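You operate a simulated robot arm through the tools that you are given. There is no shell and no other tool. Be economical: measure what you need, move in short steps, check, and stop when the job is done.

You are at the controls of a simulated two-armed robot. One attempt, no reset.

Task
Unlatch the silver rail, carry it to the plain table and wipe the panel.
Fine: both rail latches aside; the rail lies in the notched blocks there; then wipe the sawdust off the panel on the latch table with the white cloth there and put it back. What is to be rubbed or washed off counts as gone when no trace of it is left.

The check looks at the end state, three seconds after you hand in, the way a careful person would. Anything else that was tipped, shoved, dropped, spilled or broken makes it a failure. Flat cloth is picked up by pressing the open fingertips on it (5 to 10 N) and closing them slowly along it; thin cloth reads only 2 to 8 mm in the jaws.

Robot
Two 7-joint arms with two-finger parallel grippers on one trunk, on a base that drives. Base frame: it is fixed to the floor where the robot stands at the start and does not move with it; the origin is under the middle of the robot, x ahead of it, y to its left, z up. Lengths are in mm, angles in rad, forces in N, time in s.
The left shoulder is at the start at [70, 163, 995], the right one opposite. With the tool pointing down near the work surface each hand reaches from about 380 to 880 mm from the robot's upright axis, wherever it stands, measured 20 degrees to its own side. Places, roughly: handled block [600, 800, 800]; left rail latch [800, 600, 900]; left table latch [700, 400, 800]; long board [250, 2500, 750]; notched blocks of the plain table [700, 2600, 900]; right rail latch [800, 0, 900]; right table latch [700, 200, 800]. Payload 3.43 kg a hand.
The tool frame of a hand sits at the grasp point between the pads (the TCP): z along the fingers, y along the line on which they close. The tips reach 34 mm beyond it. Largest opening 128 mm; finger width 24, thickness 12; the body of the gripper, 48 by 130 mm, starts 96 mm behind the TCP.
Orientation is that of the tool frame in the base frame, as a unit quaternion [w, x, y, z]. With the fingers straight down and closing along the base's y, the tool's x points along the base's -x, its y along +y and its z along -z.

Tools
- The arms move only by the tool jog_arm. It takes "left_moves", "right_moves" or both (then of equal length, played together; a hand with none holds still); each is one flat list of numbers, 6 for each row, row after row: the shift along the tool's x, y, z in units of 150 mm (1.0 is 150 mm), then the turn, a rotation vector about the tool's x, y, z in units of 45 degrees (1.0 is 45 degrees). In form: [x, y, z, rx, ry, rz, x, y, z, rx, ry, rz, ...]. A call has 1 to 20 rows; each row is the pose to reach, as a shift and turn from the pose commanded when the call began, along the tool's axes at that moment. "left_fingers" and "right_fingers" are, for a hand that has rows, the gripper command, from -1 (shut) to 1 (fully open), values between in proportion, set as the call begins (left out, the last holds). A call with a number of a shift or a turn outside -1 to 1 is refused whole. Rows are played at 5 a second. More than 50 mm and 0.15 rad between two rows, or a gripper value outside its range, and nothing of the call is played. Where a pose cannot be reached the arm comes as near as it can. A force on the tool above 80 N (or 10 N above the force at the start of the call, whichever is more), or a blocked arm, ends the call early, and 0.2 s more pass. Each finger travels about 153 mm/s and halts on what it meets, pressing with about 35 N; the grip force reading is that of the motor and also rises with nothing between the fingers. The clock runs only during rows and for 0.2 s after the last one: add rows that repeat a pose to give the fingers time. It gives the time, the measured TCP pose, the force on the tool (base axes), the opening and the grip force at its end, in the units of the frame above (readings bear some noise), with the torque about the TCP (base axes, N m) and any sound that the robot's microphone picked up.
- Cameras (640 x 400 px; columns grow to the right, rows downward): "scene" is now at [123.5, 49.3, 1220.7]; the picture's right is [0.56, -0.83, 0.00], its down [-0.48, -0.33, -0.81] and it looks along [0.67, 0.46, -0.59] (base axes); focal length 214 px, centre (320, 200). "left" rides on the left gripper at [76, 11, -160] in its tool frame; the picture's right is [-0.15, 0.99, 0.00], its down [-0.88, -0.13, -0.46] and it looks along [-0.45, -0.07, 0.89] (tool axes); focal length 234 px, centre (320, 200). "right" rides on the right gripper at [76, -11, -160] in its tool frame; the picture's right is [0.15, 0.99, 0.00], its down [-0.88, 0.13, -0.46] and it looks along [-0.45, 0.07, 0.89] (tool axes); focal length 234 px, centre (320, 200). There is no depth. A picture from a camera that has moved, and an enlarged one, comes with that camera's place and axes in the base frame and with its lens.
- get_image(camera): a new picture of that camera. The clock stands still meanwhile.
- raise_lower(by): slides the trunk up (or, below 0, down) by that many mm; the arms and the scene camera ride with it, the base frame stays. It gives what a move gives, with no picture.
- drive_base(legs): drives the robot by 1 to 6 legs, each [ahead, left, turn to the left] in mm, mm and rad, along the robot's own axes; the way and the turn of a leg run together, so that a leg with both is an arc; at most 1500 mm and 3.142 rad a leg. The arms and the cameras ride along, it lands a little off, and it stops where it bumps. It gives what a move gives.
- turn_head(pan, tilt): turns the head with the scene camera to pan (to the left, within 1.501 rad either way) and tilt (down, from -0.506 to 1.204), counted from straight ahead of the robot. It gives what a move gives.
- close_up(camera, box): a new picture of the part [left, top, right, bottom] of that camera's present view, enlarged. The clock stands still meanwhile.
- close_job(): hands the job in; it is judged then, once.

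Go step by step. Nothing tells you exact positions but the pictures and the camera data: compare them with the known pose of the tool, close in by small moves and look again before you grip or let go. The budget is 120 turns and 92 pictures, counting those below and the enlarged ones. Unless the task says otherwise, let go and move clear before handing in.

The tools are called after "Emit:" as a command line: name --argument value ..., lists and objects as JSON in quotes. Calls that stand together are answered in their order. jog_arm: Moves the arms, as the interface text tells. Its arguments: {"type":"object","properties":{"left_moves":{"type":"array","items":{"type":"number"}},"left_fingers":{"type":"number"},"right_moves":{"type":"array","items":{"type":"number"}},"right_fingers":{"type":"number"}},"required":[]} The other tools are called the same way: raise_lower (by) slides the trunk up or down; drive_base (legs) drives the base; turn_head (pan, tilt) turns the head that bears the scene camera; get_image (camera) takes a picture; close_up (camera, box) takes an enlarged picture of a part of a camera's view; close_job () hands the job in.

At the start:

```text
time_s: 0.0
left_position: [436.5, 432.7, 1200.8]
left_tcp_rot: [0.0, -0.001, 1.0, -0.001]
left_contact_force: [0.6, 0.2, 1.0]
left_wrist_torque: [-0.01, 0.01, 0.02]
left_width: 128.1
left_gripper_force: 0.0
right_position: [519.6, 40.3, 1209.2]
right_tcp_rot: [0.0, 0.0, 1.0, 0.0]
right_contact_force: [-0.5, -0.8, 0.8]
right_wrist_torque: [-0.02, -0.03, 0.0]
right_width: 127.9
right_gripper_force: 0.0
trunk travel left (down, up): [-475.0, 465.0]
robot x, y, heading: [-2.7, 2.4, 0.0]
head pan, tilt: [0.599, 0.625]
```

scene: 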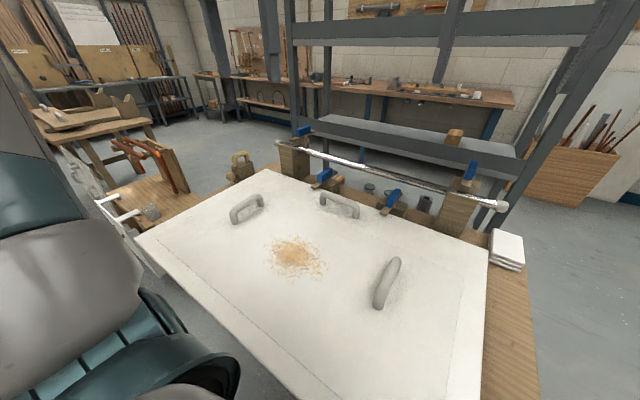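
right: 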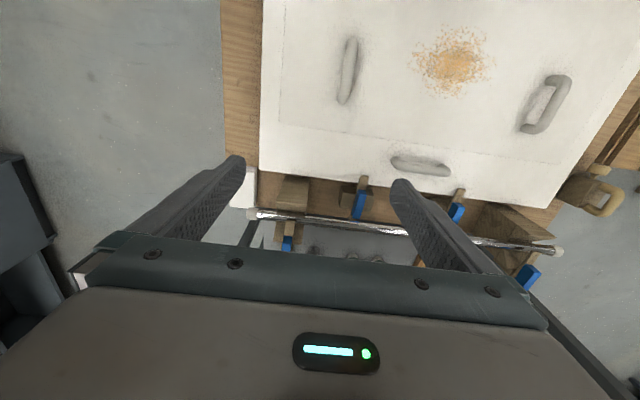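
left: 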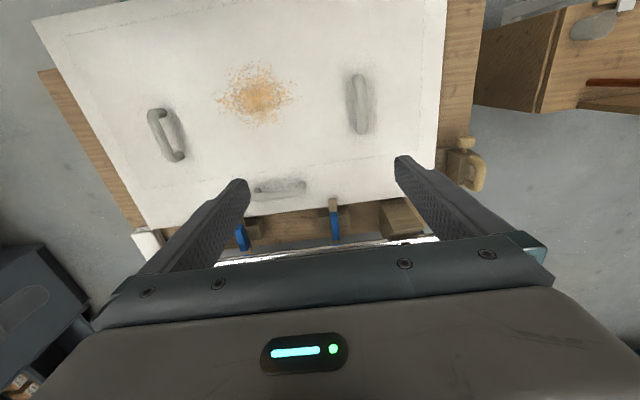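

The panel with sawdust is in front of me. The silver rail sits on two posts behind it with blue latches, and the white cloth is at the right corner of the table. I'll look closer at the rail and latches.

Emit:
close_up --camera "scene" --box '[220, 110, 400, 222]'

Emit:
close_up --camera "scene" --box '[370, 130, 550, 280]'

Emit:
close_up --camera "scene" --box '[0, 60, 230, 230]'

```text
3.56 times, centred on (310, 166) of scene
camera zoom: at [123.5, 49.3, 1220.7], right [0.56, -0.83, 0.0], down [-0.48, -0.33, -0.81], along [0.67, 0.46, -0.59], focal length 763 px, centre (356, 321)
```

zoom: 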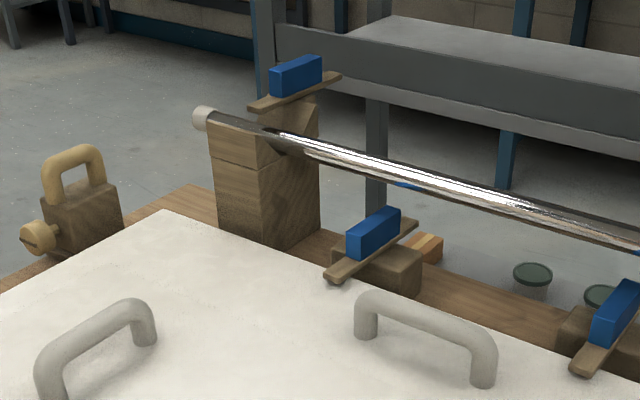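

```text
2.67 times, centred on (460, 205) of scene
camera zoom: at [123.5, 49.3, 1220.7], right [0.56, -0.83, 0.0], down [-0.48, -0.33, -0.81], along [0.67, 0.46, -0.59], focal length 572 px, centre (-53, 187)
```

zoom: 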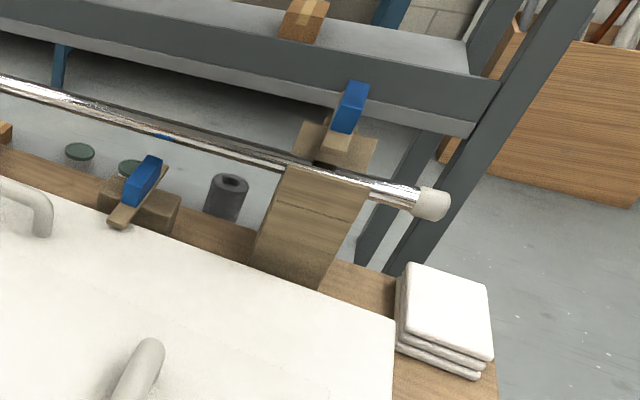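

```text
2.35 times, centred on (115, 145) of scene
camera zoom: at [123.5, 49.3, 1220.7], right [0.56, -0.83, 0.0], down [-0.48, -0.33, -0.81], along [0.67, 0.46, -0.59], focal length 505 px, centre (802, 329)
```

zoom: 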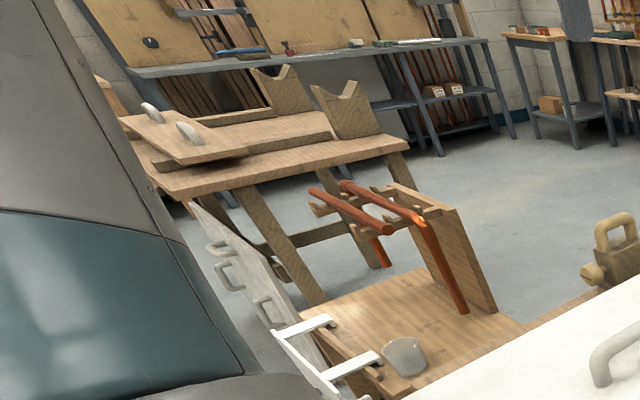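

The rail looks to be at x≈730, running from y≈-87 to 680. The latch bars seem to lie along x over it, with blue grips at about [810, 0 / 600, 930]. I'll bring both hands nearer for a view from above.

Emit:
jog_arm --right_moves '[-0.3, -0.1, 0.3, 0, 0, 0, -0.5, -0.2, 0.5, 0, 0, 0, -0.7, -0.25, 0.7, 0, 0, 0, -0.7, -0.25, 0.7, 0, 0, 0]' --left_moves '[-0.2, 0.2, 0.2, 0, 0, 0, -0.4, 0.4, 0.4, 0, 0, 0, -0.6, 0.6, 0.6, 0, 0, 0, -0.8, 0.8, 0.7, 0, 0, 0]'

Emit:
get_image --camera "right"

Emit:
get_image --camera "left"

```text
refused: row 1 steps farther than a row can; nothing moved
```

```text
85 pictures are left
camera right: at [443.5, 27.3, 1367.8], right [-0.15, 0.99, 0.0], down [0.88, 0.13, 0.46], along [0.45, 0.07, -0.89], focal length 234 px, centre (320, 200)
```

right: 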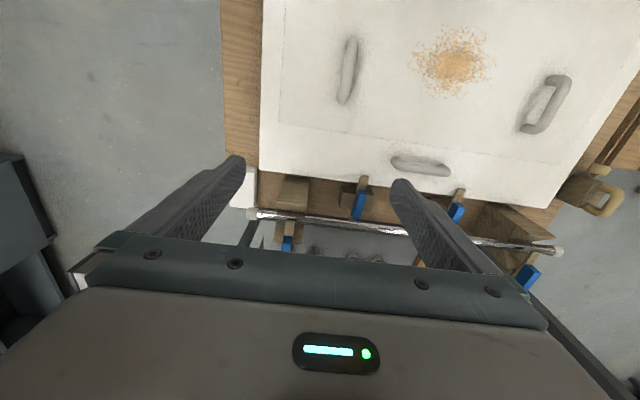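

```text
84 pictures are left
camera left: at [359.5, 443.1, 1358.7], right [0.15, 0.99, 0.0], down [0.88, -0.13, 0.46], along [0.45, -0.07, -0.89], focal length 234 px, centre (320, 200)
```

left: 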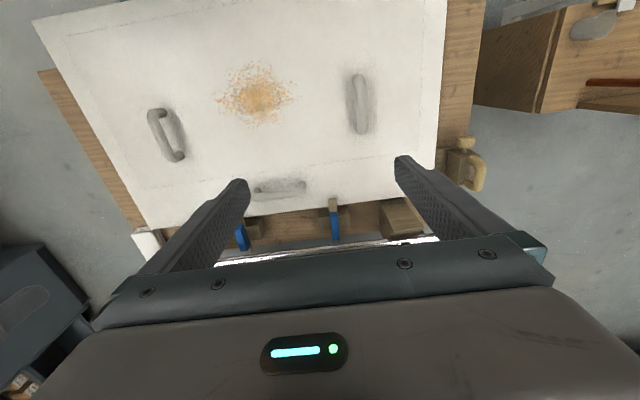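

A row can step at most 0.33 in all, so I'll use smaller steps.

Emit:
jog_arm --right_moves '[-0.2, -0.06, 0.2, 0, 0, 0, -0.4, -0.12, 0.4, 0, 0, 0, -0.6, -0.18, 0.6, 0, 0, 0, -0.7, -0.24, 0.8, 0, 0, 0, -0.75, -0.26, 0.9, 0, 0, 0, -0.75, -0.26, 0.9, 0, 0, 0]' --left_moves '[-0.17, 0.17, 0.17, 0, 0, 0, -0.34, 0.34, 0.34, 0, 0, 0, -0.51, 0.51, 0.51, 0, 0, 0, -0.68, 0.68, 0.68, 0, 0, 0, -0.85, 0.85, 0.8, 0, 0, 0, -1, 1, 0.9, 0, 0, 0]'

Emit:
get_image --camera "right"

Emit:
get_image --camera "left"

```text
time_s: 1.4
left_position: [588.3, 584.2, 1064.9]
left_tcp_rot: [0.0, 0.0, 1.0, 0.0]
left_contact_force: [-1.1, 0.6, 0.2]
left_wrist_torque: [0.02, 0.05, 0.0]
left_width: 128.1
left_gripper_force: 0.0
right_position: [632.9, 0.3, 1072.3]
right_tcp_rot: [-0.001, 0.0, 1.0, 0.0]
right_contact_force: [-0.1, 0.7, 0.9]
right_wrist_torque: [0.0, 0.03, 0.0]
right_width: 127.8
right_gripper_force: 0.1
trunk travel left (down, up): [-475.0, 465.0]
robot x, y, heading: [4.0, -1.7, -0.001]
head pan, tilt: [0.599, 0.625]
```

```text
83 pictures are left
camera right: at [556.9, -12.2, 1232.0], right [-0.15, 0.99, 0.0], down [0.88, 0.13, 0.45], along [0.45, 0.07, -0.89], focal length 234 px, centre (320, 200)
```

right: 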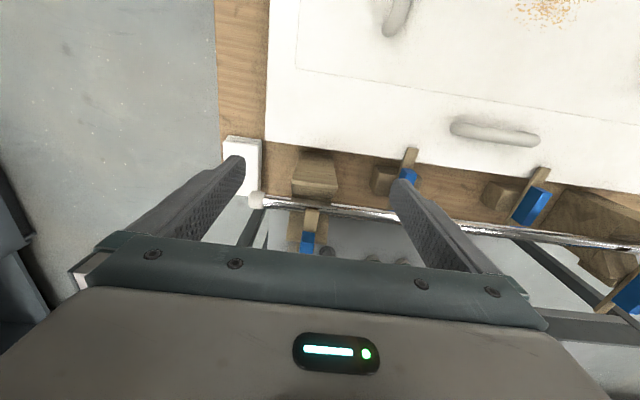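

```text
82 pictures are left
camera left: at [511.7, 595.2, 1223.1], right [0.15, 0.99, 0.0], down [0.88, -0.13, 0.46], along [0.45, -0.07, -0.89], focal length 234 px, centre (320, 200)
```

left: 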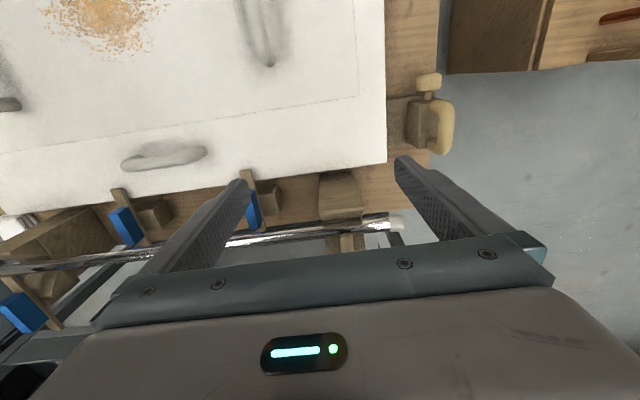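

Emit:
close_up --camera "right" --box '[240, 130, 400, 260]'

Emit:
close_up --camera "right" --box '[500, 170, 640, 330]'

```text
3.08 times, centred on (320, 195) of right
camera zoom: at [556.9, -12.2, 1232.0], right [-0.15, 0.99, 0.0], down [0.88, 0.13, 0.45], along [0.45, 0.07, -0.89], focal length 720 px, centre (320, 215)
```

zoom: 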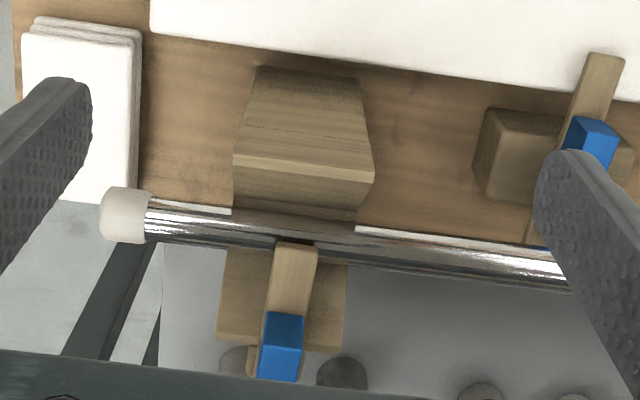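

```text
2.50 times, centred on (570, 250) of right
camera zoom: at [556.9, -12.2, 1232.0], right [-0.15, 0.99, 0.0], down [0.88, 0.13, 0.45], along [0.45, 0.07, -0.89], focal length 585 px, centre (-305, 75)
```

zoom: 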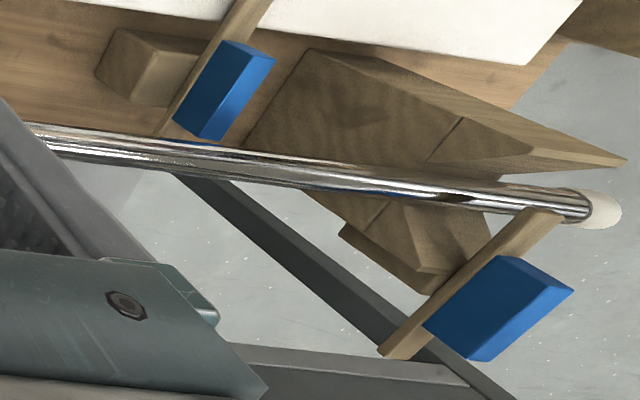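

The latches are pivoting bars with blue handles, and their front tips overhang the rail. From here the left one is out of reach, so I'll drive 300 mm left to put both within reach.

Emit:
drive_base --legs '[[0, 300, 0]]'

```text
time_s: 3.5
left_position: [587.8, 883.3, 1065.6]
left_tcp_rot: [0.0, 0.001, 1.0, 0.0]
left_contact_force: [0.8, 0.8, -1.1]
left_wrist_torque: [-0.02, 0.03, 0.01]
left_width: 128.0
left_gripper_force: 0.1
right_position: [630.3, 299.1, 1073.4]
right_tcp_rot: [0.0, 0.001, 1.0, 0.0]
right_contact_force: [0.5, 1.2, 0.0]
right_wrist_torque: [-0.01, 0.0, 0.03]
right_width: 127.9
right_gripper_force: 0.1
trunk travel left (down, up): [-475.0, 465.0]
robot x, y, heading: [0.7, 300.4, -0.004]
head pan, tilt: [0.599, 0.625]
```

Emit:
jog_arm --right_moves '[-0.15, -0.25, 0, 0, 0, 0, -0.3, -0.5, 0, 0, 0, 0, -0.45, -0.75, 0, 0, 0, 0, -0.55, -1, 0, 0, 0, 0]' --left_moves '[-0.15, -0.25, 0, 0, 0, 0, -0.3, -0.5, 0, 0, 0, 0, -0.45, -0.75, 0, 0, 0, 0, -0.65, -1, 0, 0, 0, 0]'

Emit:
jog_arm --right_moves '[-0.15, -0.25, 0, 0, 0, 0, -0.3, -0.5, 0, 0, 0, 0, -0.45, -0.75, 0, 0, 0, 0, -0.45, -0.98, 0, 0, 0, 0, -0.45, -0.98, 0, 0, 0, 0]' --left_moves '[-0.15, -0.25, 0, 0, 0, 0, -0.3, -0.5, 0, 0, 0, 0, -0.45, -0.75, 0, 0, 0, 0, -0.65, -0.86, 0, 0, 0, 0, -0.65, -0.86, 0, 0, 0, 0]'

Emit:
get_image --camera "right"

Emit:
get_image --camera "left"

```text
time_s: 4.5
left_position: [686.7, 728.1, 1064.9]
left_tcp_rot: [-0.001, 0.0, 1.0, 0.001]
left_contact_force: [0.1, -0.5, -0.2]
left_wrist_torque: [0.04, 0.02, 0.01]
left_width: 127.9
left_gripper_force: 0.0
right_position: [713.8, 145.7, 1074.0]
right_tcp_rot: [-0.001, 0.0, 1.0, 0.001]
right_contact_force: [0.6, 0.4, -0.3]
right_wrist_torque: [0.05, 0.03, 0.01]
right_width: 128.1
right_gripper_force: 0.0
trunk travel left (down, up): [-475.0, 465.0]
robot x, y, heading: [-0.7, 300.7, 0.001]
head pan, tilt: [0.599, 0.625]
```

```text
time_s: 5.7
left_position: [699.7, 648.6, 1062.2]
left_tcp_rot: [0.001, -0.001, 1.0, 0.0]
left_contact_force: [0.1, 0.5, 0.4]
left_wrist_torque: [-0.04, -0.01, 0.01]
left_width: 128.0
left_gripper_force: 0.1
left hand out of reach, approached as far as the arm can: row 2, 3, 4, 5
right_position: [769.5, 15.7, 1070.4]
right_tcp_rot: [0.001, 0.001, 1.0, 0.0]
right_contact_force: [0.5, -0.6, 0.7]
right_wrist_torque: [-0.02, -0.01, 0.0]
right_width: 128.2
right_gripper_force: 0.0
right hand out of reach, approached as far as the arm can: row 3, 4, 5
trunk travel left (down, up): [-475.0, 465.0]
robot x, y, heading: [0.0, 301.7, -0.001]
head pan, tilt: [0.599, 0.625]
```

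```text
79 pictures are left
camera right: at [691.8, 4.1, 1228.9], right [-0.14, 0.99, 0.0], down [0.88, 0.13, 0.46], along [0.45, 0.07, -0.89], focal length 234 px, centre (320, 200)
```

right: 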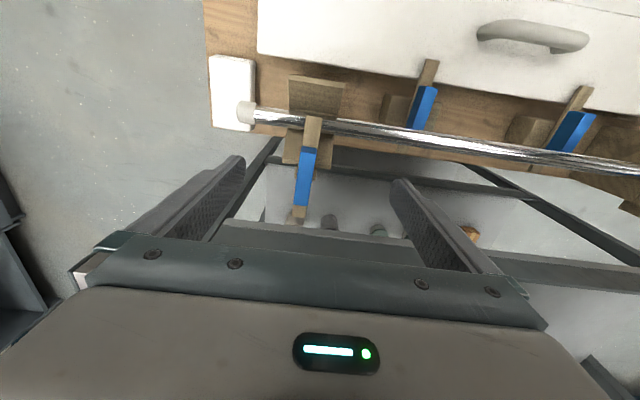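

```text
78 pictures are left
camera left: at [622.9, 659.9, 1221.2], right [0.15, 0.99, 0.0], down [0.88, -0.13, 0.46], along [0.45, -0.07, -0.89], focal length 234 px, centre (320, 200)
```

left: 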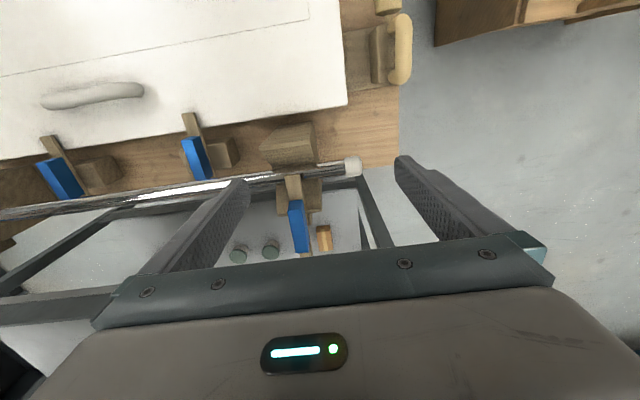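

Emit:
close_up --camera "right" --box '[250, 60, 370, 230]'

Emit:
close_up --camera "left" --box '[240, 110, 370, 260]'

```text
2.35 times, centred on (310, 145) of right
camera zoom: at [691.8, 4.1, 1228.9], right [-0.14, 0.99, 0.0], down [0.88, 0.13, 0.46], along [0.45, 0.07, -0.89], focal length 551 px, centre (344, 329)
```

zoom: 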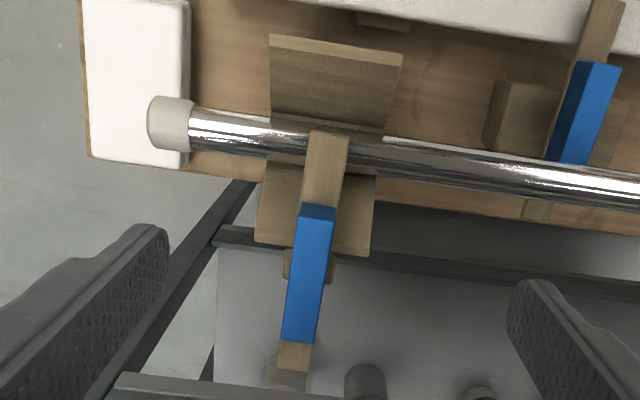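

```text
2.67 times, centred on (305, 185) of left
camera zoom: at [622.9, 659.9, 1221.2], right [0.15, 0.99, 0.0], down [0.88, -0.13, 0.46], along [0.45, -0.07, -0.89], focal length 624 px, centre (360, 240)
```

zoom: 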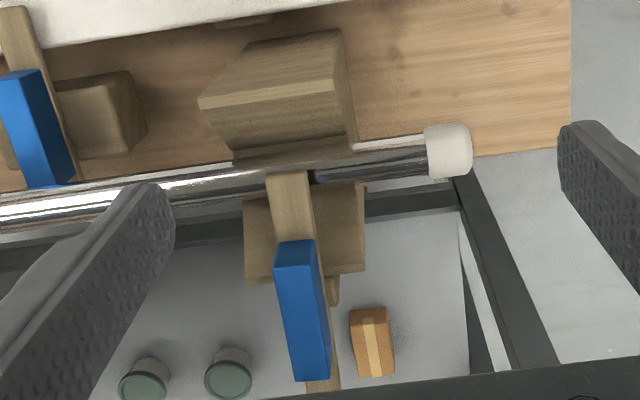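

The pivot appears to be at the handle centre, near x≈812. I'll check the clearance in front of the base before I move closer.

Emit:
turn_head --pan 0.0 --tilt 1.1

Emit:
get_image --camera "scene"

```text
time_s: 6.7
left_position: [701.2, 649.0, 1060.8]
left_tcp_rot: [0.001, 0.0, 1.0, 0.0]
left_contact_force: [0.1, 0.8, -0.1]
left_wrist_torque: [0.01, 0.03, 0.03]
left_width: 128.2
left_gripper_force: 0.0
right_position: [770.4, 16.3, 1067.9]
right_tcp_rot: [0.001, 0.001, 1.0, 0.0]
right_contact_force: [-0.3, -0.4, 0.1]
right_wrist_torque: [0.01, -0.01, 0.0]
right_width: 128.0
right_gripper_force: 0.1
trunk travel left (down, up): [-475.0, 465.0]
robot x, y, heading: [-0.4, 301.6, -0.0]
head pan, tilt: [0.0, 1.1]
```

```text
75 pictures are left
camera scene: at [114.6, 300.3, 1184.3], right [0.0, -1.0, 0.0], down [-0.89, 0.0, -0.45], along [0.45, 0.0, -0.89], focal length 214 px, centre (320, 200)
```

scene: 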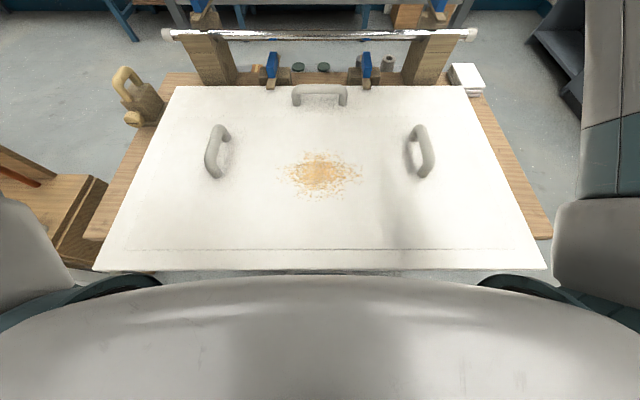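

There is little room in front, so I'll stay here and raise the trunk by 100 mm for reach. Then I'll lower both hands toward the handles.

Emit:
raise_lower --by 100

Emit:
jog_arm --right_moves '[0, 0, 0.3, 0, 0, 0, 0, 0, 0.6, 0, 0, 0, 0, 0, 0.9, 0, 0, 0, 0, 0, 0.9, 0, 0, 0]' --left_moves '[0, 0, 0.3, 0, 0, 0, 0, 0, 0.6, 0, 0, 0, 0, 0, 0.9, 0, 0, 0, 0, 0, 0.9, 0, 0, 0]'

```text
time_s: 8.0
left_position: [700.0, 648.2, 1161.5]
left_tcp_rot: [0.001, 0.0, 1.0, 0.0]
left_contact_force: [0.5, 0.3, 0.7]
left_wrist_torque: [0.01, 0.03, -0.02]
left_width: 127.9
left_gripper_force: 0.1
right_position: [769.2, 17.0, 1167.3]
right_tcp_rot: [0.001, 0.001, 1.0, 0.0]
right_contact_force: [0.4, -0.5, 0.2]
right_wrist_torque: [0.04, -0.02, 0.0]
right_width: 127.9
right_gripper_force: 0.1
trunk travel left (down, up): [-575.0, 365.0]
robot x, y, heading: [-2.8, 299.0, -0.004]
head pan, tilt: [0.0, 1.1]
```

```text
time_s: 9.0
left_position: [700.0, 648.3, 1026.7]
left_tcp_rot: [0.001, 0.0, 1.0, -0.001]
left_contact_force: [-0.1, 0.3, 0.2]
left_wrist_torque: [0.0, -0.03, -0.02]
left_width: 127.9
left_gripper_force: 0.1
right_position: [767.6, 13.7, 1031.1]
right_tcp_rot: [0.002, 0.001, 1.0, 0.001]
right_contact_force: [-0.6, -0.1, 0.1]
right_wrist_torque: [0.01, -0.03, 0.01]
right_width: 127.9
right_gripper_force: 0.0
trunk travel left (down, up): [-575.0, 365.0]
robot x, y, heading: [2.3, 304.8, -0.001]
head pan, tilt: [0.0, 1.1]
```

Emit:
jog_arm --right_moves '[-0.1, -0.02, 0.1, 0, 0, 0, -0.2, -0.05, 0.2, 0, 0, 0, -0.28, -0.07, 0.25, 0, 0, 0, -0.28, -0.07, 0.25, 0, 0, 0]' --left_moves '[-0.25, -0.1, 0.08, 0, 0, 0, -0.5, -0.2, 0.16, 0, 0, 0, -0.74, -0.3, 0.23, 0, 0, 0, -0.74, -0.3, 0.23, 0, 0, 0]'

Emit:
get_image --camera "right"

Emit:
get_image --camera "left"

```text
time_s: 10.0
left_position: [737.5, 632.1, 998.7]
left_tcp_rot: [0.001, 0.0, 1.0, 0.0]
left_contact_force: [-0.6, -0.2, 0.7]
left_wrist_torque: [0.03, 0.01, -0.01]
left_width: 128.0
left_gripper_force: 0.1
left hand out of reach, approached as far as the arm can: row 2, 3, 4
right_position: [812.6, 5.0, 994.5]
right_tcp_rot: [0.001, 0.001, 1.0, 0.001]
right_contact_force: [-0.1, -0.1, 0.0]
right_wrist_torque: [0.01, 0.01, 0.03]
right_width: 128.2
right_gripper_force: 0.0
trunk travel left (down, up): [-575.0, 365.0]
robot x, y, heading: [0.8, 299.7, -0.001]
head pan, tilt: [0.0, 1.1]
```

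```text
74 pictures are left
camera right: at [736.1, -7.6, 1153.5], right [-0.14, 0.99, 0.0], down [0.88, 0.13, 0.46], along [0.45, 0.07, -0.89], focal length 234 px, centre (320, 200)
```

right: 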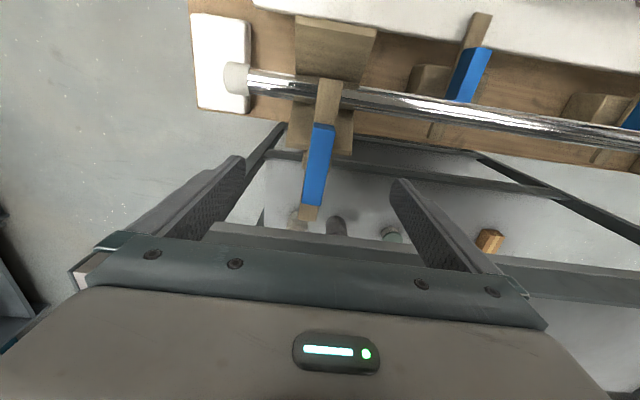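

```text
73 pictures are left
camera left: at [660.8, 643.1, 1156.7], right [0.15, 0.99, 0.0], down [0.88, -0.13, 0.46], along [0.45, -0.07, -0.89], focal length 234 px, centre (320, 200)
```

left: 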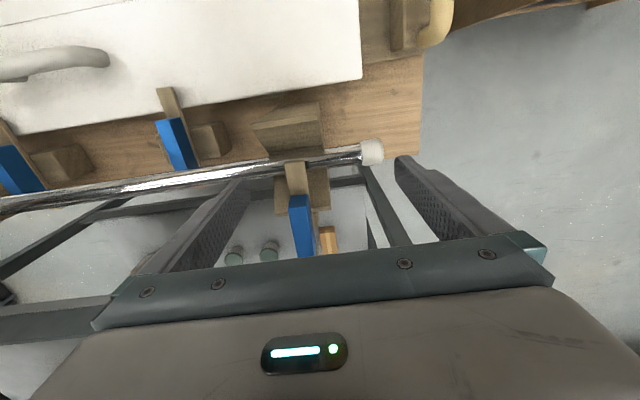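

The right handle is centred at about [808, 0, 935] and the hand is over it, so I'll descend to z≈952. The left hand will move in y first, then x.

Emit:
jog_arm --right_moves '[0.03, -0.03, 0.1, 0, 0, 0, 0.03, -0.03, 0.2, 0, 0, 0, 0.03, -0.03, 0.28, 0, 0, 0, 0.03, -0.03, 0.28, 0, 0, 0]' --left_moves '[0, -0.2, 0, 0, 0, 0, -0.15, -0.25, 0.1, 0, 0, 0, -0.3, -0.25, 0.15, 0, 0, 0, -0.47, -0.22, 0.15, 0, 0, 0]'

Emit:
get_image --camera "right"

```text
time_s: 11.0
left_position: [732.9, 621.9, 977.1]
left_tcp_rot: [0.002, -0.001, 1.0, -0.001]
left_contact_force: [0.2, -1.1, 0.1]
left_wrist_torque: [0.03, -0.03, 0.02]
left_width: 128.0
left_gripper_force: 0.1
left hand out of reach, approached as far as the arm can: row 1, 2, 3, 4
right_position: [807.8, 0.1, 951.2]
right_tcp_rot: [0.002, 0.002, 1.0, 0.0]
right_contact_force: [0.1, -0.1, -0.2]
right_wrist_torque: [0.01, 0.01, 0.01]
right_width: 128.1
right_gripper_force: 0.1
trunk travel left (down, up): [-575.0, 365.0]
robot x, y, heading: [-1.2, 301.7, 0.001]
head pan, tilt: [0.0, 1.1]
```

```text
72 pictures are left
camera right: at [730.7, -12.4, 1111.2], right [-0.14, 0.99, 0.0], down [0.88, 0.13, 0.46], along [0.45, 0.07, -0.89], focal length 234 px, centre (320, 200)
```

right: 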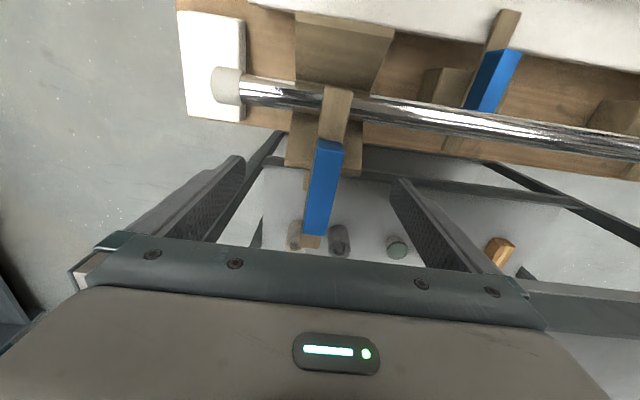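

Emit:
jog_arm --right_moves '[0, 0, 0.06, 0, 0, 0, 0, 0, 0.06, 0, 0, 0]'

Emit:
jog_arm --right_moves '[0, 0, 0, 0, 0, 0, 0, 0, 0, 0, 0, 0, 0, 0, 0, 0, 0, 0]' --right_fingers -1

```text
time_s: 11.6
left_position: [732.8, 622.0, 977.4]
left_tcp_rot: [0.001, 0.0, 1.0, -0.001]
left_contact_force: [0.7, -0.5, -0.7]
left_wrist_torque: [-0.01, -0.03, 0.0]
left_width: 128.0
left_gripper_force: 0.1
right_position: [807.3, 1.4, 944.6]
right_tcp_rot: [0.002, 0.001, 1.0, 0.0]
right_contact_force: [-0.4, -0.4, -0.5]
right_wrist_torque: [0.02, 0.02, -0.02]
right_width: 128.1
right_gripper_force: 0.0
trunk travel left (down, up): [-575.0, 365.0]
robot x, y, heading: [1.5, 302.5, 0.001]
head pan, tilt: [0.0, 1.1]
```

```text
time_s: 12.4
left_position: [733.4, 622.3, 977.7]
left_tcp_rot: [0.002, 0.0, 1.0, -0.001]
left_contact_force: [-0.2, -0.7, -0.5]
left_wrist_torque: [0.0, 0.0, 0.0]
left_width: 127.8
left_gripper_force: 0.0
right_position: [808.0, 0.9, 943.6]
right_tcp_rot: [0.001, 0.001, 1.0, 0.002]
right_contact_force: [-2.0, 3.4, -3.0]
right_wrist_torque: [1.43, -0.12, 0.28]
right_width: 69.5
right_gripper_force: 44.9
trunk travel left (down, up): [-575.0, 365.0]
robot x, y, heading: [2.8, 301.0, -0.003]
head pan, tilt: [0.0, 1.1]
```

Emit:
close_up --camera "right" --box '[200, 60, 440, 260]'

```text
2.00 times, centred on (320, 160) of right
camera zoom: at [731.5, -11.0, 1102.6], right [-0.15, 0.99, 0.0], down [0.88, 0.13, 0.46], along [0.45, 0.07, -0.89], focal length 468 px, centre (320, 280)
```

zoom: 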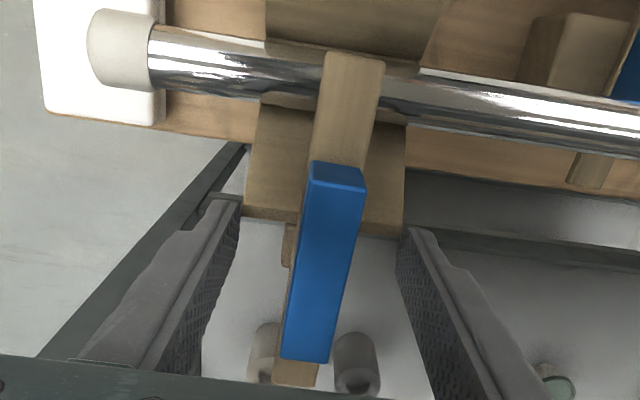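

The tips closed on the post, which is wider than the handle. I'll open, rise 14 mm and close again on the handle alone.

Emit:
jog_arm --right_moves '[0, 0, 0, 0, 0, 0, 0, 0, 0, 0, 0, 0, 0, 0, -0.09, 0, 0, 0, 0, 0, -0.09, 0, 0, 0]' --right_fingers 0.7

Emit:
jog_arm --right_moves '[0, 0, 0, 0, 0, 0, 0, 0, 0, 0, 0, 0, 0, 0, 0, 0, 0, 0, 0, 0, 0, 0, 0, 0]' --right_fingers -1

Emit:
close_up --camera "right" --box '[200, 60, 440, 260]'

```text
time_s: 13.4
left_position: [732.6, 621.3, 978.3]
left_tcp_rot: [0.002, 0.0, 1.0, -0.001]
left_contact_force: [0.2, 0.0, -1.1]
left_wrist_torque: [-0.01, 0.01, 0.01]
left_width: 128.0
left_gripper_force: 0.1
right_position: [808.7, -1.1, 957.1]
right_tcp_rot: [0.001, 0.001, 1.0, -0.001]
right_contact_force: [-0.5, -0.3, -0.7]
right_wrist_torque: [0.0, -0.02, -0.01]
right_width: 108.7
right_gripper_force: 0.0
trunk travel left (down, up): [-575.0, 365.0]
robot x, y, heading: [0.7, 297.4, -0.001]
head pan, tilt: [0.0, 1.1]
```

```text
time_s: 14.4
left_position: [732.4, 623.4, 976.9]
left_tcp_rot: [0.001, 0.0, 1.0, -0.001]
left_contact_force: [-0.2, 0.4, 0.6]
left_wrist_torque: [-0.02, 0.02, -0.02]
left_width: 127.9
left_gripper_force: 0.1
right_position: [807.0, 2.5, 957.9]
right_tcp_rot: [0.002, 0.0, 1.0, 0.001]
right_contact_force: [-5.6, 11.3, -4.0]
right_wrist_torque: [0.39, 0.39, 0.02]
right_width: 19.9
right_gripper_force: 45.0
trunk travel left (down, up): [-575.0, 365.0]
robot x, y, heading: [0.8, 304.2, -0.003]
head pan, tilt: [0.0, 1.1]
```

```text
2.00 times, centred on (320, 160) of right
camera zoom: at [730.4, -10.9, 1117.4], right [-0.15, 0.99, 0.0], down [0.88, 0.13, 0.46], along [0.45, 0.07, -0.89], focal length 468 px, centre (320, 280)
```

zoom: 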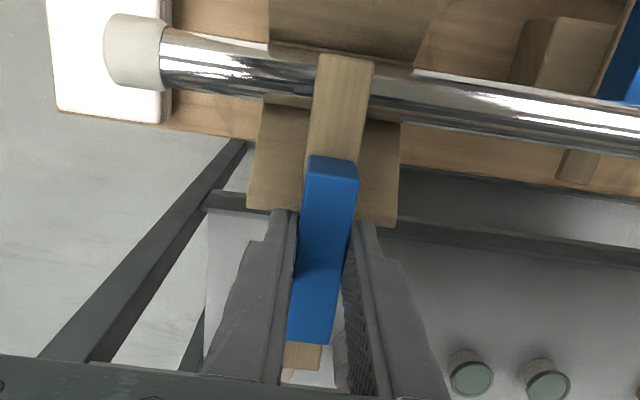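

The handle is gripped at 20 mm. I'll start turning and watch the torque.

Emit:
jog_arm --right_moves '[0, 0, 0, 0, 0, 0.15, 0, 0, 0, 0, 0, 0.3, 0, 0, 0, 0, 0, 0.4, 0, 0, 0, 0, 0, 0.4]'

```text
time_s: 15.4
left_position: [732.8, 623.5, 977.4]
left_tcp_rot: [0.002, -0.001, 1.0, -0.001]
left_contact_force: [0.1, -0.1, -0.4]
left_wrist_torque: [-0.03, 0.03, 0.02]
left_width: 127.9
left_gripper_force: 0.0
right_position: [806.2, 2.2, 958.0]
right_tcp_rot: [0.001, 0.158, 0.987, 0.0]
right_contact_force: [-13.9, 16.6, -15.3]
right_wrist_torque: [0.13, -0.81, 0.03]
right_width: 19.8
right_gripper_force: 45.3
trunk travel left (down, up): [-575.0, 365.0]
robot x, y, heading: [4.2, 295.9, -0.007]
head pan, tilt: [0.0, 1.1]
```

Emit:
jog_arm --right_moves '[0, 0, 0, 0, 0, 0.17, 0, 0, 0, 0, 0, 0.34, 0, 0, 0, 0, 0, 0.51, 0, 0, 0, 0, 0, 0.68, 0, 0, 0, 0, 0, 0.8, 0, 0, 0, 0, 0, 0.8]'

Emit:
jog_arm --right_moves '[0, 0, 0, 0, 0, 0.17, 0, 0, 0, 0, 0, 0.34, 0, 0, 0, 0, 0, 0.51, 0, 0, 0, 0, 0, 0.68, 0, 0, 0, 0, 0, 0.8, 0, 0, 0, 0, 0, 0.8]'

Emit:
get_image --camera "right"

```text
time_s: 16.8
left_position: [733.1, 623.6, 977.0]
left_tcp_rot: [0.002, 0.0, 1.0, -0.002]
left_contact_force: [0.3, 0.1, -0.3]
left_wrist_torque: [-0.01, -0.03, 0.01]
left_width: 128.1
left_gripper_force: 0.1
right_position: [808.3, 5.0, 957.2]
right_tcp_rot: [0.0, 0.455, 0.891, 0.0]
right_contact_force: [-17.8, 24.9, -17.3]
right_wrist_torque: [0.09, 0.36, -0.01]
right_width: 19.9
right_gripper_force: 44.9
trunk travel left (down, up): [-575.0, 365.0]
robot x, y, heading: [0.4, 301.3, -0.001]
head pan, tilt: [0.0, 1.1]
```

```text
time_s: 18.2
left_position: [734.0, 624.7, 974.9]
left_tcp_rot: [0.001, 0.001, 1.0, -0.001]
left_contact_force: [0.4, -0.3, 0.0]
left_wrist_torque: [-0.03, -0.01, 0.01]
left_width: 127.9
left_gripper_force: 0.0
right_position: [810.8, 5.4, 959.0]
right_tcp_rot: [0.0, 0.707, 0.707, 0.0]
right_contact_force: [2.7, 22.9, -14.4]
right_wrist_torque: [0.69, 0.33, 0.33]
right_width: 19.8
right_gripper_force: 44.9
trunk travel left (down, up): [-575.0, 365.0]
robot x, y, heading: [-1.2, 299.8, -0.001]
head pan, tilt: [0.0, 1.1]
```

```text
69 pictures are left
camera right: at [798.3, 79.1, 1117.7], right [0.99, 0.14, 0.0], down [0.13, -0.88, 0.46], along [0.07, -0.45, -0.89], focal length 234 px, centre (320, 200)
```

right: 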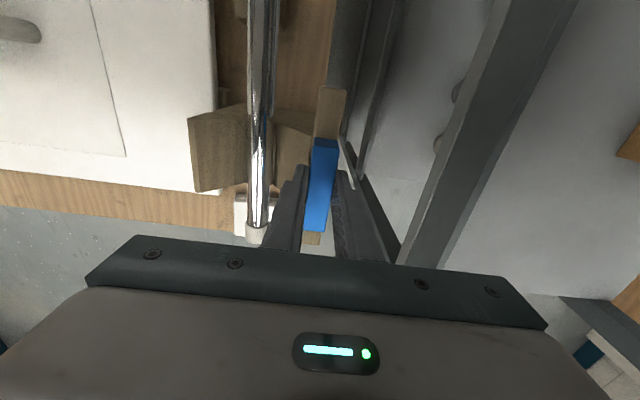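

The right latch is now aside. I'll release and rise, and pull the left hand back in so it can approach with a better elbow.

Emit:
jog_arm --right_moves '[0, 0, 0, 0, 0, 0, 0, 0, 0, 0, 0, 0, 0, 0, -0.2, 0, 0, 0, 0, 0, -0.4, 0, 0, 0, 0, 0, -0.6, 0, 0, 0, 0, 0, -0.7, 0, 0, 0]' --right_fingers 0 --left_moves '[0.1, -0.1, -0.2, 0, 0, 0, 0.3, -0.2, -0.4, 0, 0, 0, 0.5, -0.35, -0.5, 0, 0, 0, 0.7, -0.5, -0.5, 0, 0, 0, 0.9, -0.65, -0.5, 0, 0, 0, 1, -0.8, -0.5, 0, 0, 0]'

Emit:
jog_arm --left_moves '[-0.25, 0, 0, 0, 0, 0, -0.5, 0, 0, 0, 0, 0, -0.75, 0.1, 0, 0, 0, 0, -0.9, 0.2, 0, 0, 0, 0, -1, 0.3, 0, 0, 0, 0]'

```text
time_s: 19.6
left_position: [579.4, 498.0, 1055.0]
left_tcp_rot: [0.001, 0.0, 1.0, 0.0]
left_contact_force: [0.6, -0.2, 0.2]
left_wrist_torque: [0.0, -0.01, 0.02]
left_width: 128.2
left_gripper_force: 0.0
right_position: [807.3, -0.5, 1060.8]
right_tcp_rot: [0.001, 0.708, 0.706, 0.001]
right_contact_force: [0.9, 0.5, -0.1]
right_wrist_torque: [0.0, -0.01, 0.02]
right_width: 64.2
right_gripper_force: 0.1
trunk travel left (down, up): [-575.0, 365.0]
robot x, y, heading: [1.0, 304.8, 0.002]
head pan, tilt: [0.0, 1.1]
```

```text
time_s: 20.8
left_position: [698.5, 563.7, 1051.9]
left_tcp_rot: [0.004, 0.0, 1.0, -0.001]
left_contact_force: [0.8, 0.8, -0.1]
left_wrist_torque: [-0.05, 0.02, 0.02]
left_width: 127.9
left_gripper_force: 0.0
left hand out of reach, approached as far as the arm can: row 2, 3, 4, 5
right_position: [806.8, -0.4, 1061.4]
right_tcp_rot: [0.002, 0.708, 0.706, 0.001]
right_contact_force: [-0.1, -0.4, -0.3]
right_wrist_torque: [0.0, -0.05, -0.01]
right_width: 63.8
right_gripper_force: 0.0
trunk travel left (down, up): [-575.0, 365.0]
robot x, y, heading: [-0.8, 301.9, -0.001]
head pan, tilt: [0.0, 1.1]
```

Emit:
jog_arm --left_moves '[0, 0, 0, 0, 0, -0.17, 0, 0, 0, 0, 0, -0.34, 0, 0, 0, 0, 0, -0.51, 0, 0, 0, 0, 0, -0.68, 0, 0, 0, 0, 0, -0.85, 0, 0, 0, 0, 0, -1]'

Emit:
jog_arm --left_moves '[-0.14, 0.14, 0, 0, 0, 0, -0.28, 0.28, 0, 0, 0, 0, -0.42, 0.42, 0, 0, 0, 0, -0.5, 0.5, 0, 0, 0, 0]'

Emit:
turn_head --pan 0.6 --tilt 0.6

Emit:
get_image --camera "scene"

```text
time_s: 22.2
left_position: [699.5, 566.5, 1051.4]
left_tcp_rot: [0.001, -0.383, 0.924, -0.001]
left_contact_force: [0.0, -0.7, 0.5]
left_wrist_torque: [-0.01, -0.02, 0.02]
left_width: 128.3
left_gripper_force: 0.1
right_position: [807.0, -0.6, 1060.8]
right_tcp_rot: [0.001, 0.708, 0.706, 0.001]
right_contact_force: [0.2, 1.0, 0.7]
right_wrist_torque: [0.0, 0.01, 0.01]
right_width: 63.8
right_gripper_force: 0.0
trunk travel left (down, up): [-575.0, 365.0]
robot x, y, heading: [0.5, 300.1, -0.002]
head pan, tilt: [0.0, 1.1]
```

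```text
time_s: 23.2
left_position: [698.6, 674.0, 1052.4]
left_tcp_rot: [0.0, -0.382, 0.924, 0.0]
left_contact_force: [0.7, 0.0, -0.5]
left_wrist_torque: [0.0, 0.01, 0.02]
left_width: 128.0
left_gripper_force: 0.0
right_position: [806.5, 0.2, 1061.4]
right_tcp_rot: [0.001, 0.708, 0.706, 0.0]
right_contact_force: [0.6, 0.5, -0.2]
right_wrist_torque: [0.0, 0.01, -0.01]
right_width: 64.0
right_gripper_force: 0.1
trunk travel left (down, up): [-575.0, 365.0]
robot x, y, heading: [-1.7, 298.4, -0.003]
head pan, tilt: [0.0, 1.1]
```

```text
time_s: 24.2
left_position: [699.9, 673.3, 1051.0]
left_tcp_rot: [0.001, -0.383, 0.924, -0.001]
left_contact_force: [-0.3, 0.0, -0.1]
left_wrist_torque: [0.01, 0.01, -0.01]
left_width: 128.1
left_gripper_force: 0.0
right_position: [808.2, 0.3, 1061.8]
right_tcp_rot: [0.001, 0.708, 0.706, 0.002]
right_contact_force: [0.2, 0.6, 0.0]
right_wrist_torque: [0.0, -0.01, 0.02]
right_width: 63.8
right_gripper_force: 0.1
trunk travel left (down, up): [-575.0, 365.0]
robot x, y, heading: [3.3, 302.9, -0.001]
head pan, tilt: [0.6, 0.6]
```

```text
68 pictures are left
camera scene: at [124.6, 350.0, 1322.8], right [0.56, -0.83, 0.0], down [-0.47, -0.32, -0.82], along [0.68, 0.46, -0.57], focal length 214 px, centre (320, 200)
```

scene: 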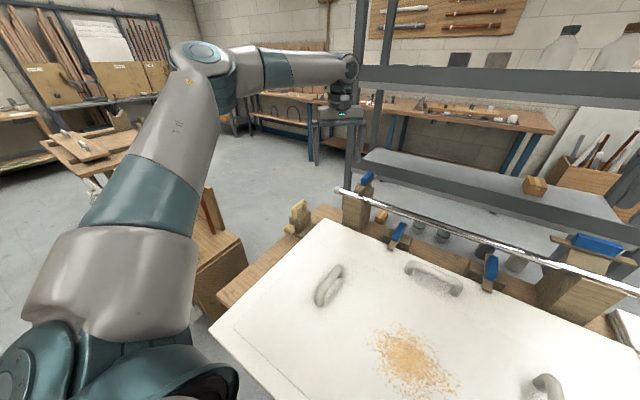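

Emit:
jog_arm --left_moves '[-0.05, -0.22, 0.1, 0, 0, 0, -0.1, -0.44, 0.2, 0, 0, 0, -0.15, -0.66, 0.25, 0, 0, 0, -0.2, -0.87, 0.25, 0, 0, 0, -0.2, -0.87, 0.25, 0, 0, 0]'

```text
time_s: 25.4
left_position: [736.8, 633.0, 1010.2]
left_tcp_rot: [0.001, -0.383, 0.924, -0.001]
left_contact_force: [-0.5, -0.5, -0.1]
left_wrist_torque: [-0.02, -0.02, 0.02]
left_width: 128.2
left_gripper_force: 0.0
left hand out of reach, approached as far as the arm can: row 2, 3, 4, 5
right_position: [807.3, -0.1, 1062.8]
right_tcp_rot: [0.001, 0.708, 0.706, 0.001]
right_contact_force: [0.4, 0.8, -0.2]
right_wrist_torque: [0.01, -0.01, 0.03]
right_width: 63.7
right_gripper_force: 0.0
trunk travel left (down, up): [-575.0, 365.0]
robot x, y, heading: [-1.1, 299.9, -0.003]
head pan, tilt: [0.6, 0.6]
```

The left elbow is in a bad posture. I'll bring the left hand back along a mirror of the right arm's path to unwind it.

Emit:
jog_arm --left_moves '[0.16, 0.05, -0.11, 0, 0, 0.17, 0.32, 0.1, -0.22, 0, 0, 0.34, 0.47, 0.15, -0.33, 0, 0, 0.51, 0.63, 0.2, -0.44, 0, 0, 0.68, 0.79, 0.25, -0.55, 0, 0, 0.85, 0.94, 0.28, -0.67, 0, 0, 1]'

Emit:
jog_arm --left_moves '[0.2, -0.2, -0.15, 0, 0, 0, 0.4, -0.4, -0.3, 0, 0, 0, 0.55, -0.6, -0.45, 0, 0, 0, 0.6, -0.8, -0.6, 0, 0, 0, 0.6, -1, -0.6, 0, 0, 0]'

Emit:
jog_arm --left_moves '[0, -0.3, 0, 0, 0, 0, 0, -0.6, 0, 0, 0, 0, 0, -0.9, 0, 0, 0, 0, 0, -1, 0, 0, 0, 0]'

Emit:
get_image --camera "scene"

```text
time_s: 26.8
left_position: [606.0, 565.3, 1111.8]
left_tcp_rot: [0.0, 0.003, 1.0, 0.0]
left_contact_force: [0.1, -0.7, -0.5]
left_wrist_torque: [0.01, -0.02, 0.02]
left_width: 128.1
left_gripper_force: 0.0
right_position: [806.7, -1.1, 1062.8]
right_tcp_rot: [0.002, 0.707, 0.707, 0.002]
right_contact_force: [-0.4, 0.7, -0.1]
right_wrist_torque: [0.02, 0.0, -0.01]
right_width: 63.8
right_gripper_force: 0.2
trunk travel left (down, up): [-575.0, 365.0]
robot x, y, heading: [-0.8, 300.4, -0.002]
head pan, tilt: [0.6, 0.6]
```

```text
time_s: 28.0
left_position: [502.5, 462.3, 1195.5]
left_tcp_rot: [0.003, 0.0, 1.0, 0.0]
left_contact_force: [-0.5, -0.8, 0.3]
left_wrist_torque: [-0.04, -0.1, 0.05]
left_width: 127.9
left_gripper_force: 0.1
left hand out of reach, approached as far as the arm can: row 4, 5
right_position: [803.4, 0.3, 1064.2]
right_tcp_rot: [0.003, 0.708, 0.706, 0.003]
right_contact_force: [0.1, 0.3, 0.3]
right_wrist_torque: [-0.02, -0.09, 0.03]
right_width: 64.2
right_gripper_force: 0.0
trunk travel left (down, up): [-575.0, 365.0]
robot x, y, heading: [-1.6, 300.4, -0.007]
head pan, tilt: [0.6, 0.6]
```

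```text
time_s: 29.0
left_position: [497.5, 452.3, 1193.8]
left_tcp_rot: [0.001, -0.002, 1.0, -0.002]
left_contact_force: [-0.3, -0.1, 0.4]
left_wrist_torque: [0.02, -0.03, -0.02]
left_width: 128.0
left_gripper_force: 0.0
left hand out of reach, approached as far as the arm can: row 1, 2, 3, 4
right_position: [807.0, -0.4, 1062.1]
right_tcp_rot: [0.001, 0.708, 0.706, 0.001]
right_contact_force: [-0.2, -0.1, 1.5]
right_wrist_torque: [-0.03, 0.0, 0.01]
right_width: 64.0
right_gripper_force: 0.1
trunk travel left (down, up): [-575.0, 365.0]
robot x, y, heading: [1.7, 304.8, -0.003]
head pan, tilt: [0.6, 0.6]
```

```text
67 pictures are left
camera scene: at [123.9, 349.9, 1323.0], right [0.56, -0.83, 0.0], down [-0.47, -0.32, -0.83], along [0.68, 0.47, -0.56], focal length 214 px, centre (320, 200)
```

scene: 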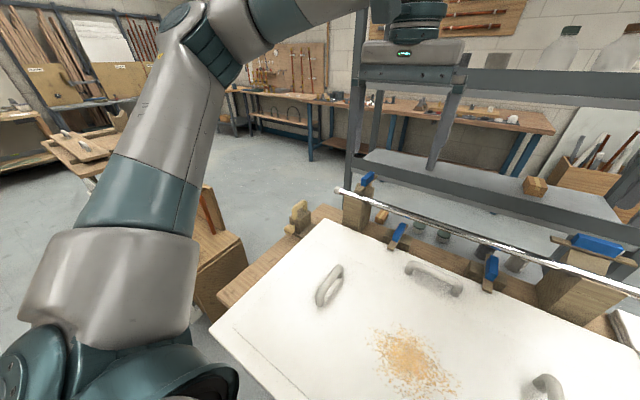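

Emit:
turn_head --pan -0.6 --tilt 0.5

Emit:
get_image --camera "scene"

```text
time_s: 30.4
left_position: [498.3, 451.8, 1193.8]
left_tcp_rot: [0.001, -0.001, 1.0, -0.002]
left_contact_force: [0.9, 0.3, 0.0]
left_wrist_torque: [-0.03, 0.0, -0.01]
left_width: 128.2
left_gripper_force: 0.0
right_position: [807.1, 0.1, 1062.8]
right_tcp_rot: [0.001, 0.708, 0.707, 0.002]
right_contact_force: [0.1, 0.6, -0.8]
right_wrist_torque: [0.0, 0.03, -0.01]
right_width: 63.7
right_gripper_force: 0.1
trunk travel left (down, up): [-575.0, 365.0]
robot x, y, heading: [2.5, 301.8, -0.007]
head pan, tilt: [-0.6, 0.499]
```

```text
66 pictures are left
camera scene: at [126.6, 248.8, 1332.0], right [-0.57, -0.82, 0.0], down [-0.4, 0.27, -0.88], along [0.72, -0.5, -0.48], focal length 214 px, centre (320, 200)
```

scene: 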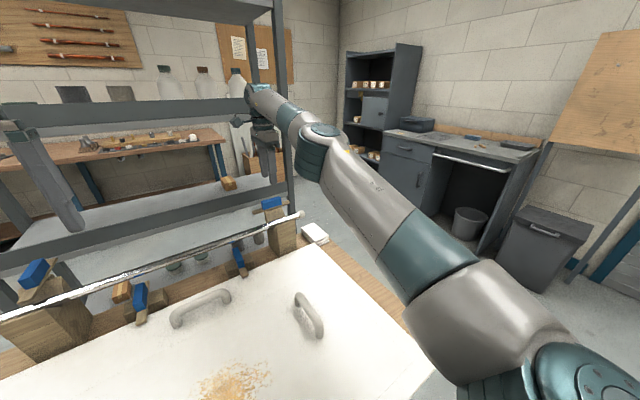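

Emit:
jog_arm --left_moves '[0, 0, 0, 0, 0, 0.18, 0, 0, 0, 0, 0, 0.36, 0, 0, 0, 0, 0, 0.54, 0, 0, 0, 0, 0, 0.72, 0, 0, 0, 0, 0, 0.9, 0, 0, 0, 0, 0, 1]'

Emit:
jog_arm --left_moves '[0.14, -0.14, 0, 0, 0, 0, 0.28, -0.28, 0, 0, 0, 0, 0.42, -0.42, 0, 0, 0, 0, 0.56, -0.56, 0, 0, 0, 0]'

```text
time_s: 31.8
left_position: [500.7, 456.8, 1201.6]
left_tcp_rot: [0.002, 0.383, 0.924, -0.001]
left_contact_force: [-0.6, -0.5, 0.2]
left_wrist_torque: [-0.01, -0.01, -0.01]
left_width: 127.9
left_gripper_force: 0.1
left hand out of reach, approached as far as the arm can: row 2, 3, 4, 5, 6
right_position: [807.7, -0.5, 1062.5]
right_tcp_rot: [0.001, 0.708, 0.707, 0.0]
right_contact_force: [0.3, -0.1, -0.3]
right_wrist_torque: [0.0, 0.02, 0.02]
right_width: 64.0
right_gripper_force: 0.0
trunk travel left (down, up): [-575.0, 365.0]
robot x, y, heading: [-0.5, 301.2, -0.004]
head pan, tilt: [-0.6, 0.499]
```

```text
time_s: 32.8
left_position: [380.1, 458.0, 1203.1]
left_tcp_rot: [0.001, 0.383, 0.924, 0.0]
left_contact_force: [-1.1, -0.2, -1.0]
left_wrist_torque: [0.02, -0.04, 0.02]
left_width: 128.0
left_gripper_force: 0.0
right_position: [806.1, -1.0, 1062.9]
right_tcp_rot: [0.002, 0.708, 0.706, 0.001]
right_contact_force: [0.0, 0.1, 0.6]
right_wrist_torque: [0.0, -0.05, 0.01]
right_width: 63.6
right_gripper_force: 0.0
trunk travel left (down, up): [-575.0, 365.0]
robot x, y, heading: [0.8, 301.6, -0.001]
head pan, tilt: [-0.6, 0.499]
```

Emit:
jog_arm --left_moves '[-0.2, -0.2, 0.1, 0, 0, 0, -0.4, -0.4, 0.2, 0, 0, 0, -0.6, -0.6, 0.3, 0, 0, 0, -0.7, -0.7, 0.4, 0, 0, 0]'

Emit:
turn_head --pan 0.6 --tilt 0.3

Emit:
get_image --camera "scene"

```text
time_s: 33.8
left_position: [411.2, 417.5, 1101.3]
left_tcp_rot: [-0.002, 0.383, 0.924, -0.001]
left_contact_force: [0.6, -0.8, -0.8]
left_wrist_torque: [-0.02, 0.13, 0.01]
left_width: 128.1
left_gripper_force: 0.1
left hand out of reach, approached as far as the arm can: row 1, 2, 3, 4
right_position: [811.8, -0.7, 1057.3]
right_tcp_rot: [-0.001, 0.708, 0.706, -0.002]
right_contact_force: [0.4, 0.6, -0.5]
right_wrist_torque: [-0.09, 0.11, 0.02]
right_width: 64.2
right_gripper_force: 0.1
trunk travel left (down, up): [-575.0, 365.0]
robot x, y, heading: [1.5, 299.8, -0.0]
head pan, tilt: [-0.6, 0.499]
```

```text
time_s: 35.2
left_position: [405.5, 416.0, 1104.4]
left_tcp_rot: [0.001, 0.383, 0.924, 0.001]
left_contact_force: [0.6, 0.7, 0.2]
left_wrist_torque: [-0.03, 0.01, -0.03]
left_width: 128.0
left_gripper_force: 0.0
right_position: [807.2, 0.3, 1060.9]
right_tcp_rot: [0.001, 0.707, 0.707, 0.001]
right_contact_force: [1.3, 0.4, -0.1]
right_wrist_torque: [-0.02, -0.05, 0.01]
right_width: 63.7
right_gripper_force: 0.0
trunk travel left (down, up): [-575.0, 365.0]
robot x, y, heading: [-3.7, 302.0, -0.005]
head pan, tilt: [0.6, 0.3]
```

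```text
65 pictures are left
camera scene: at [128.5, 352.8, 1350.4], right [0.56, -0.83, 0.0], down [-0.24, -0.17, -0.96], along [0.79, 0.54, -0.3], focal length 214 px, centre (320, 200)
```

scene: 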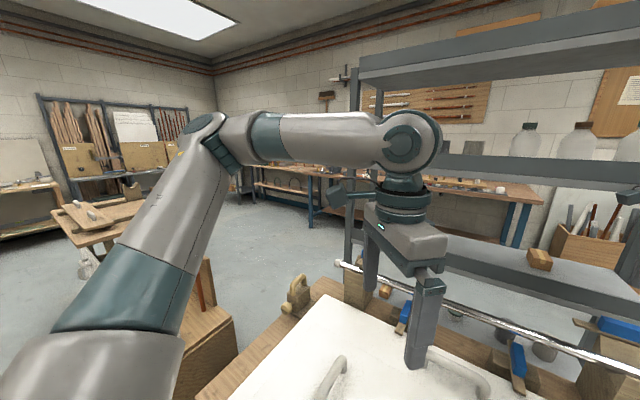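

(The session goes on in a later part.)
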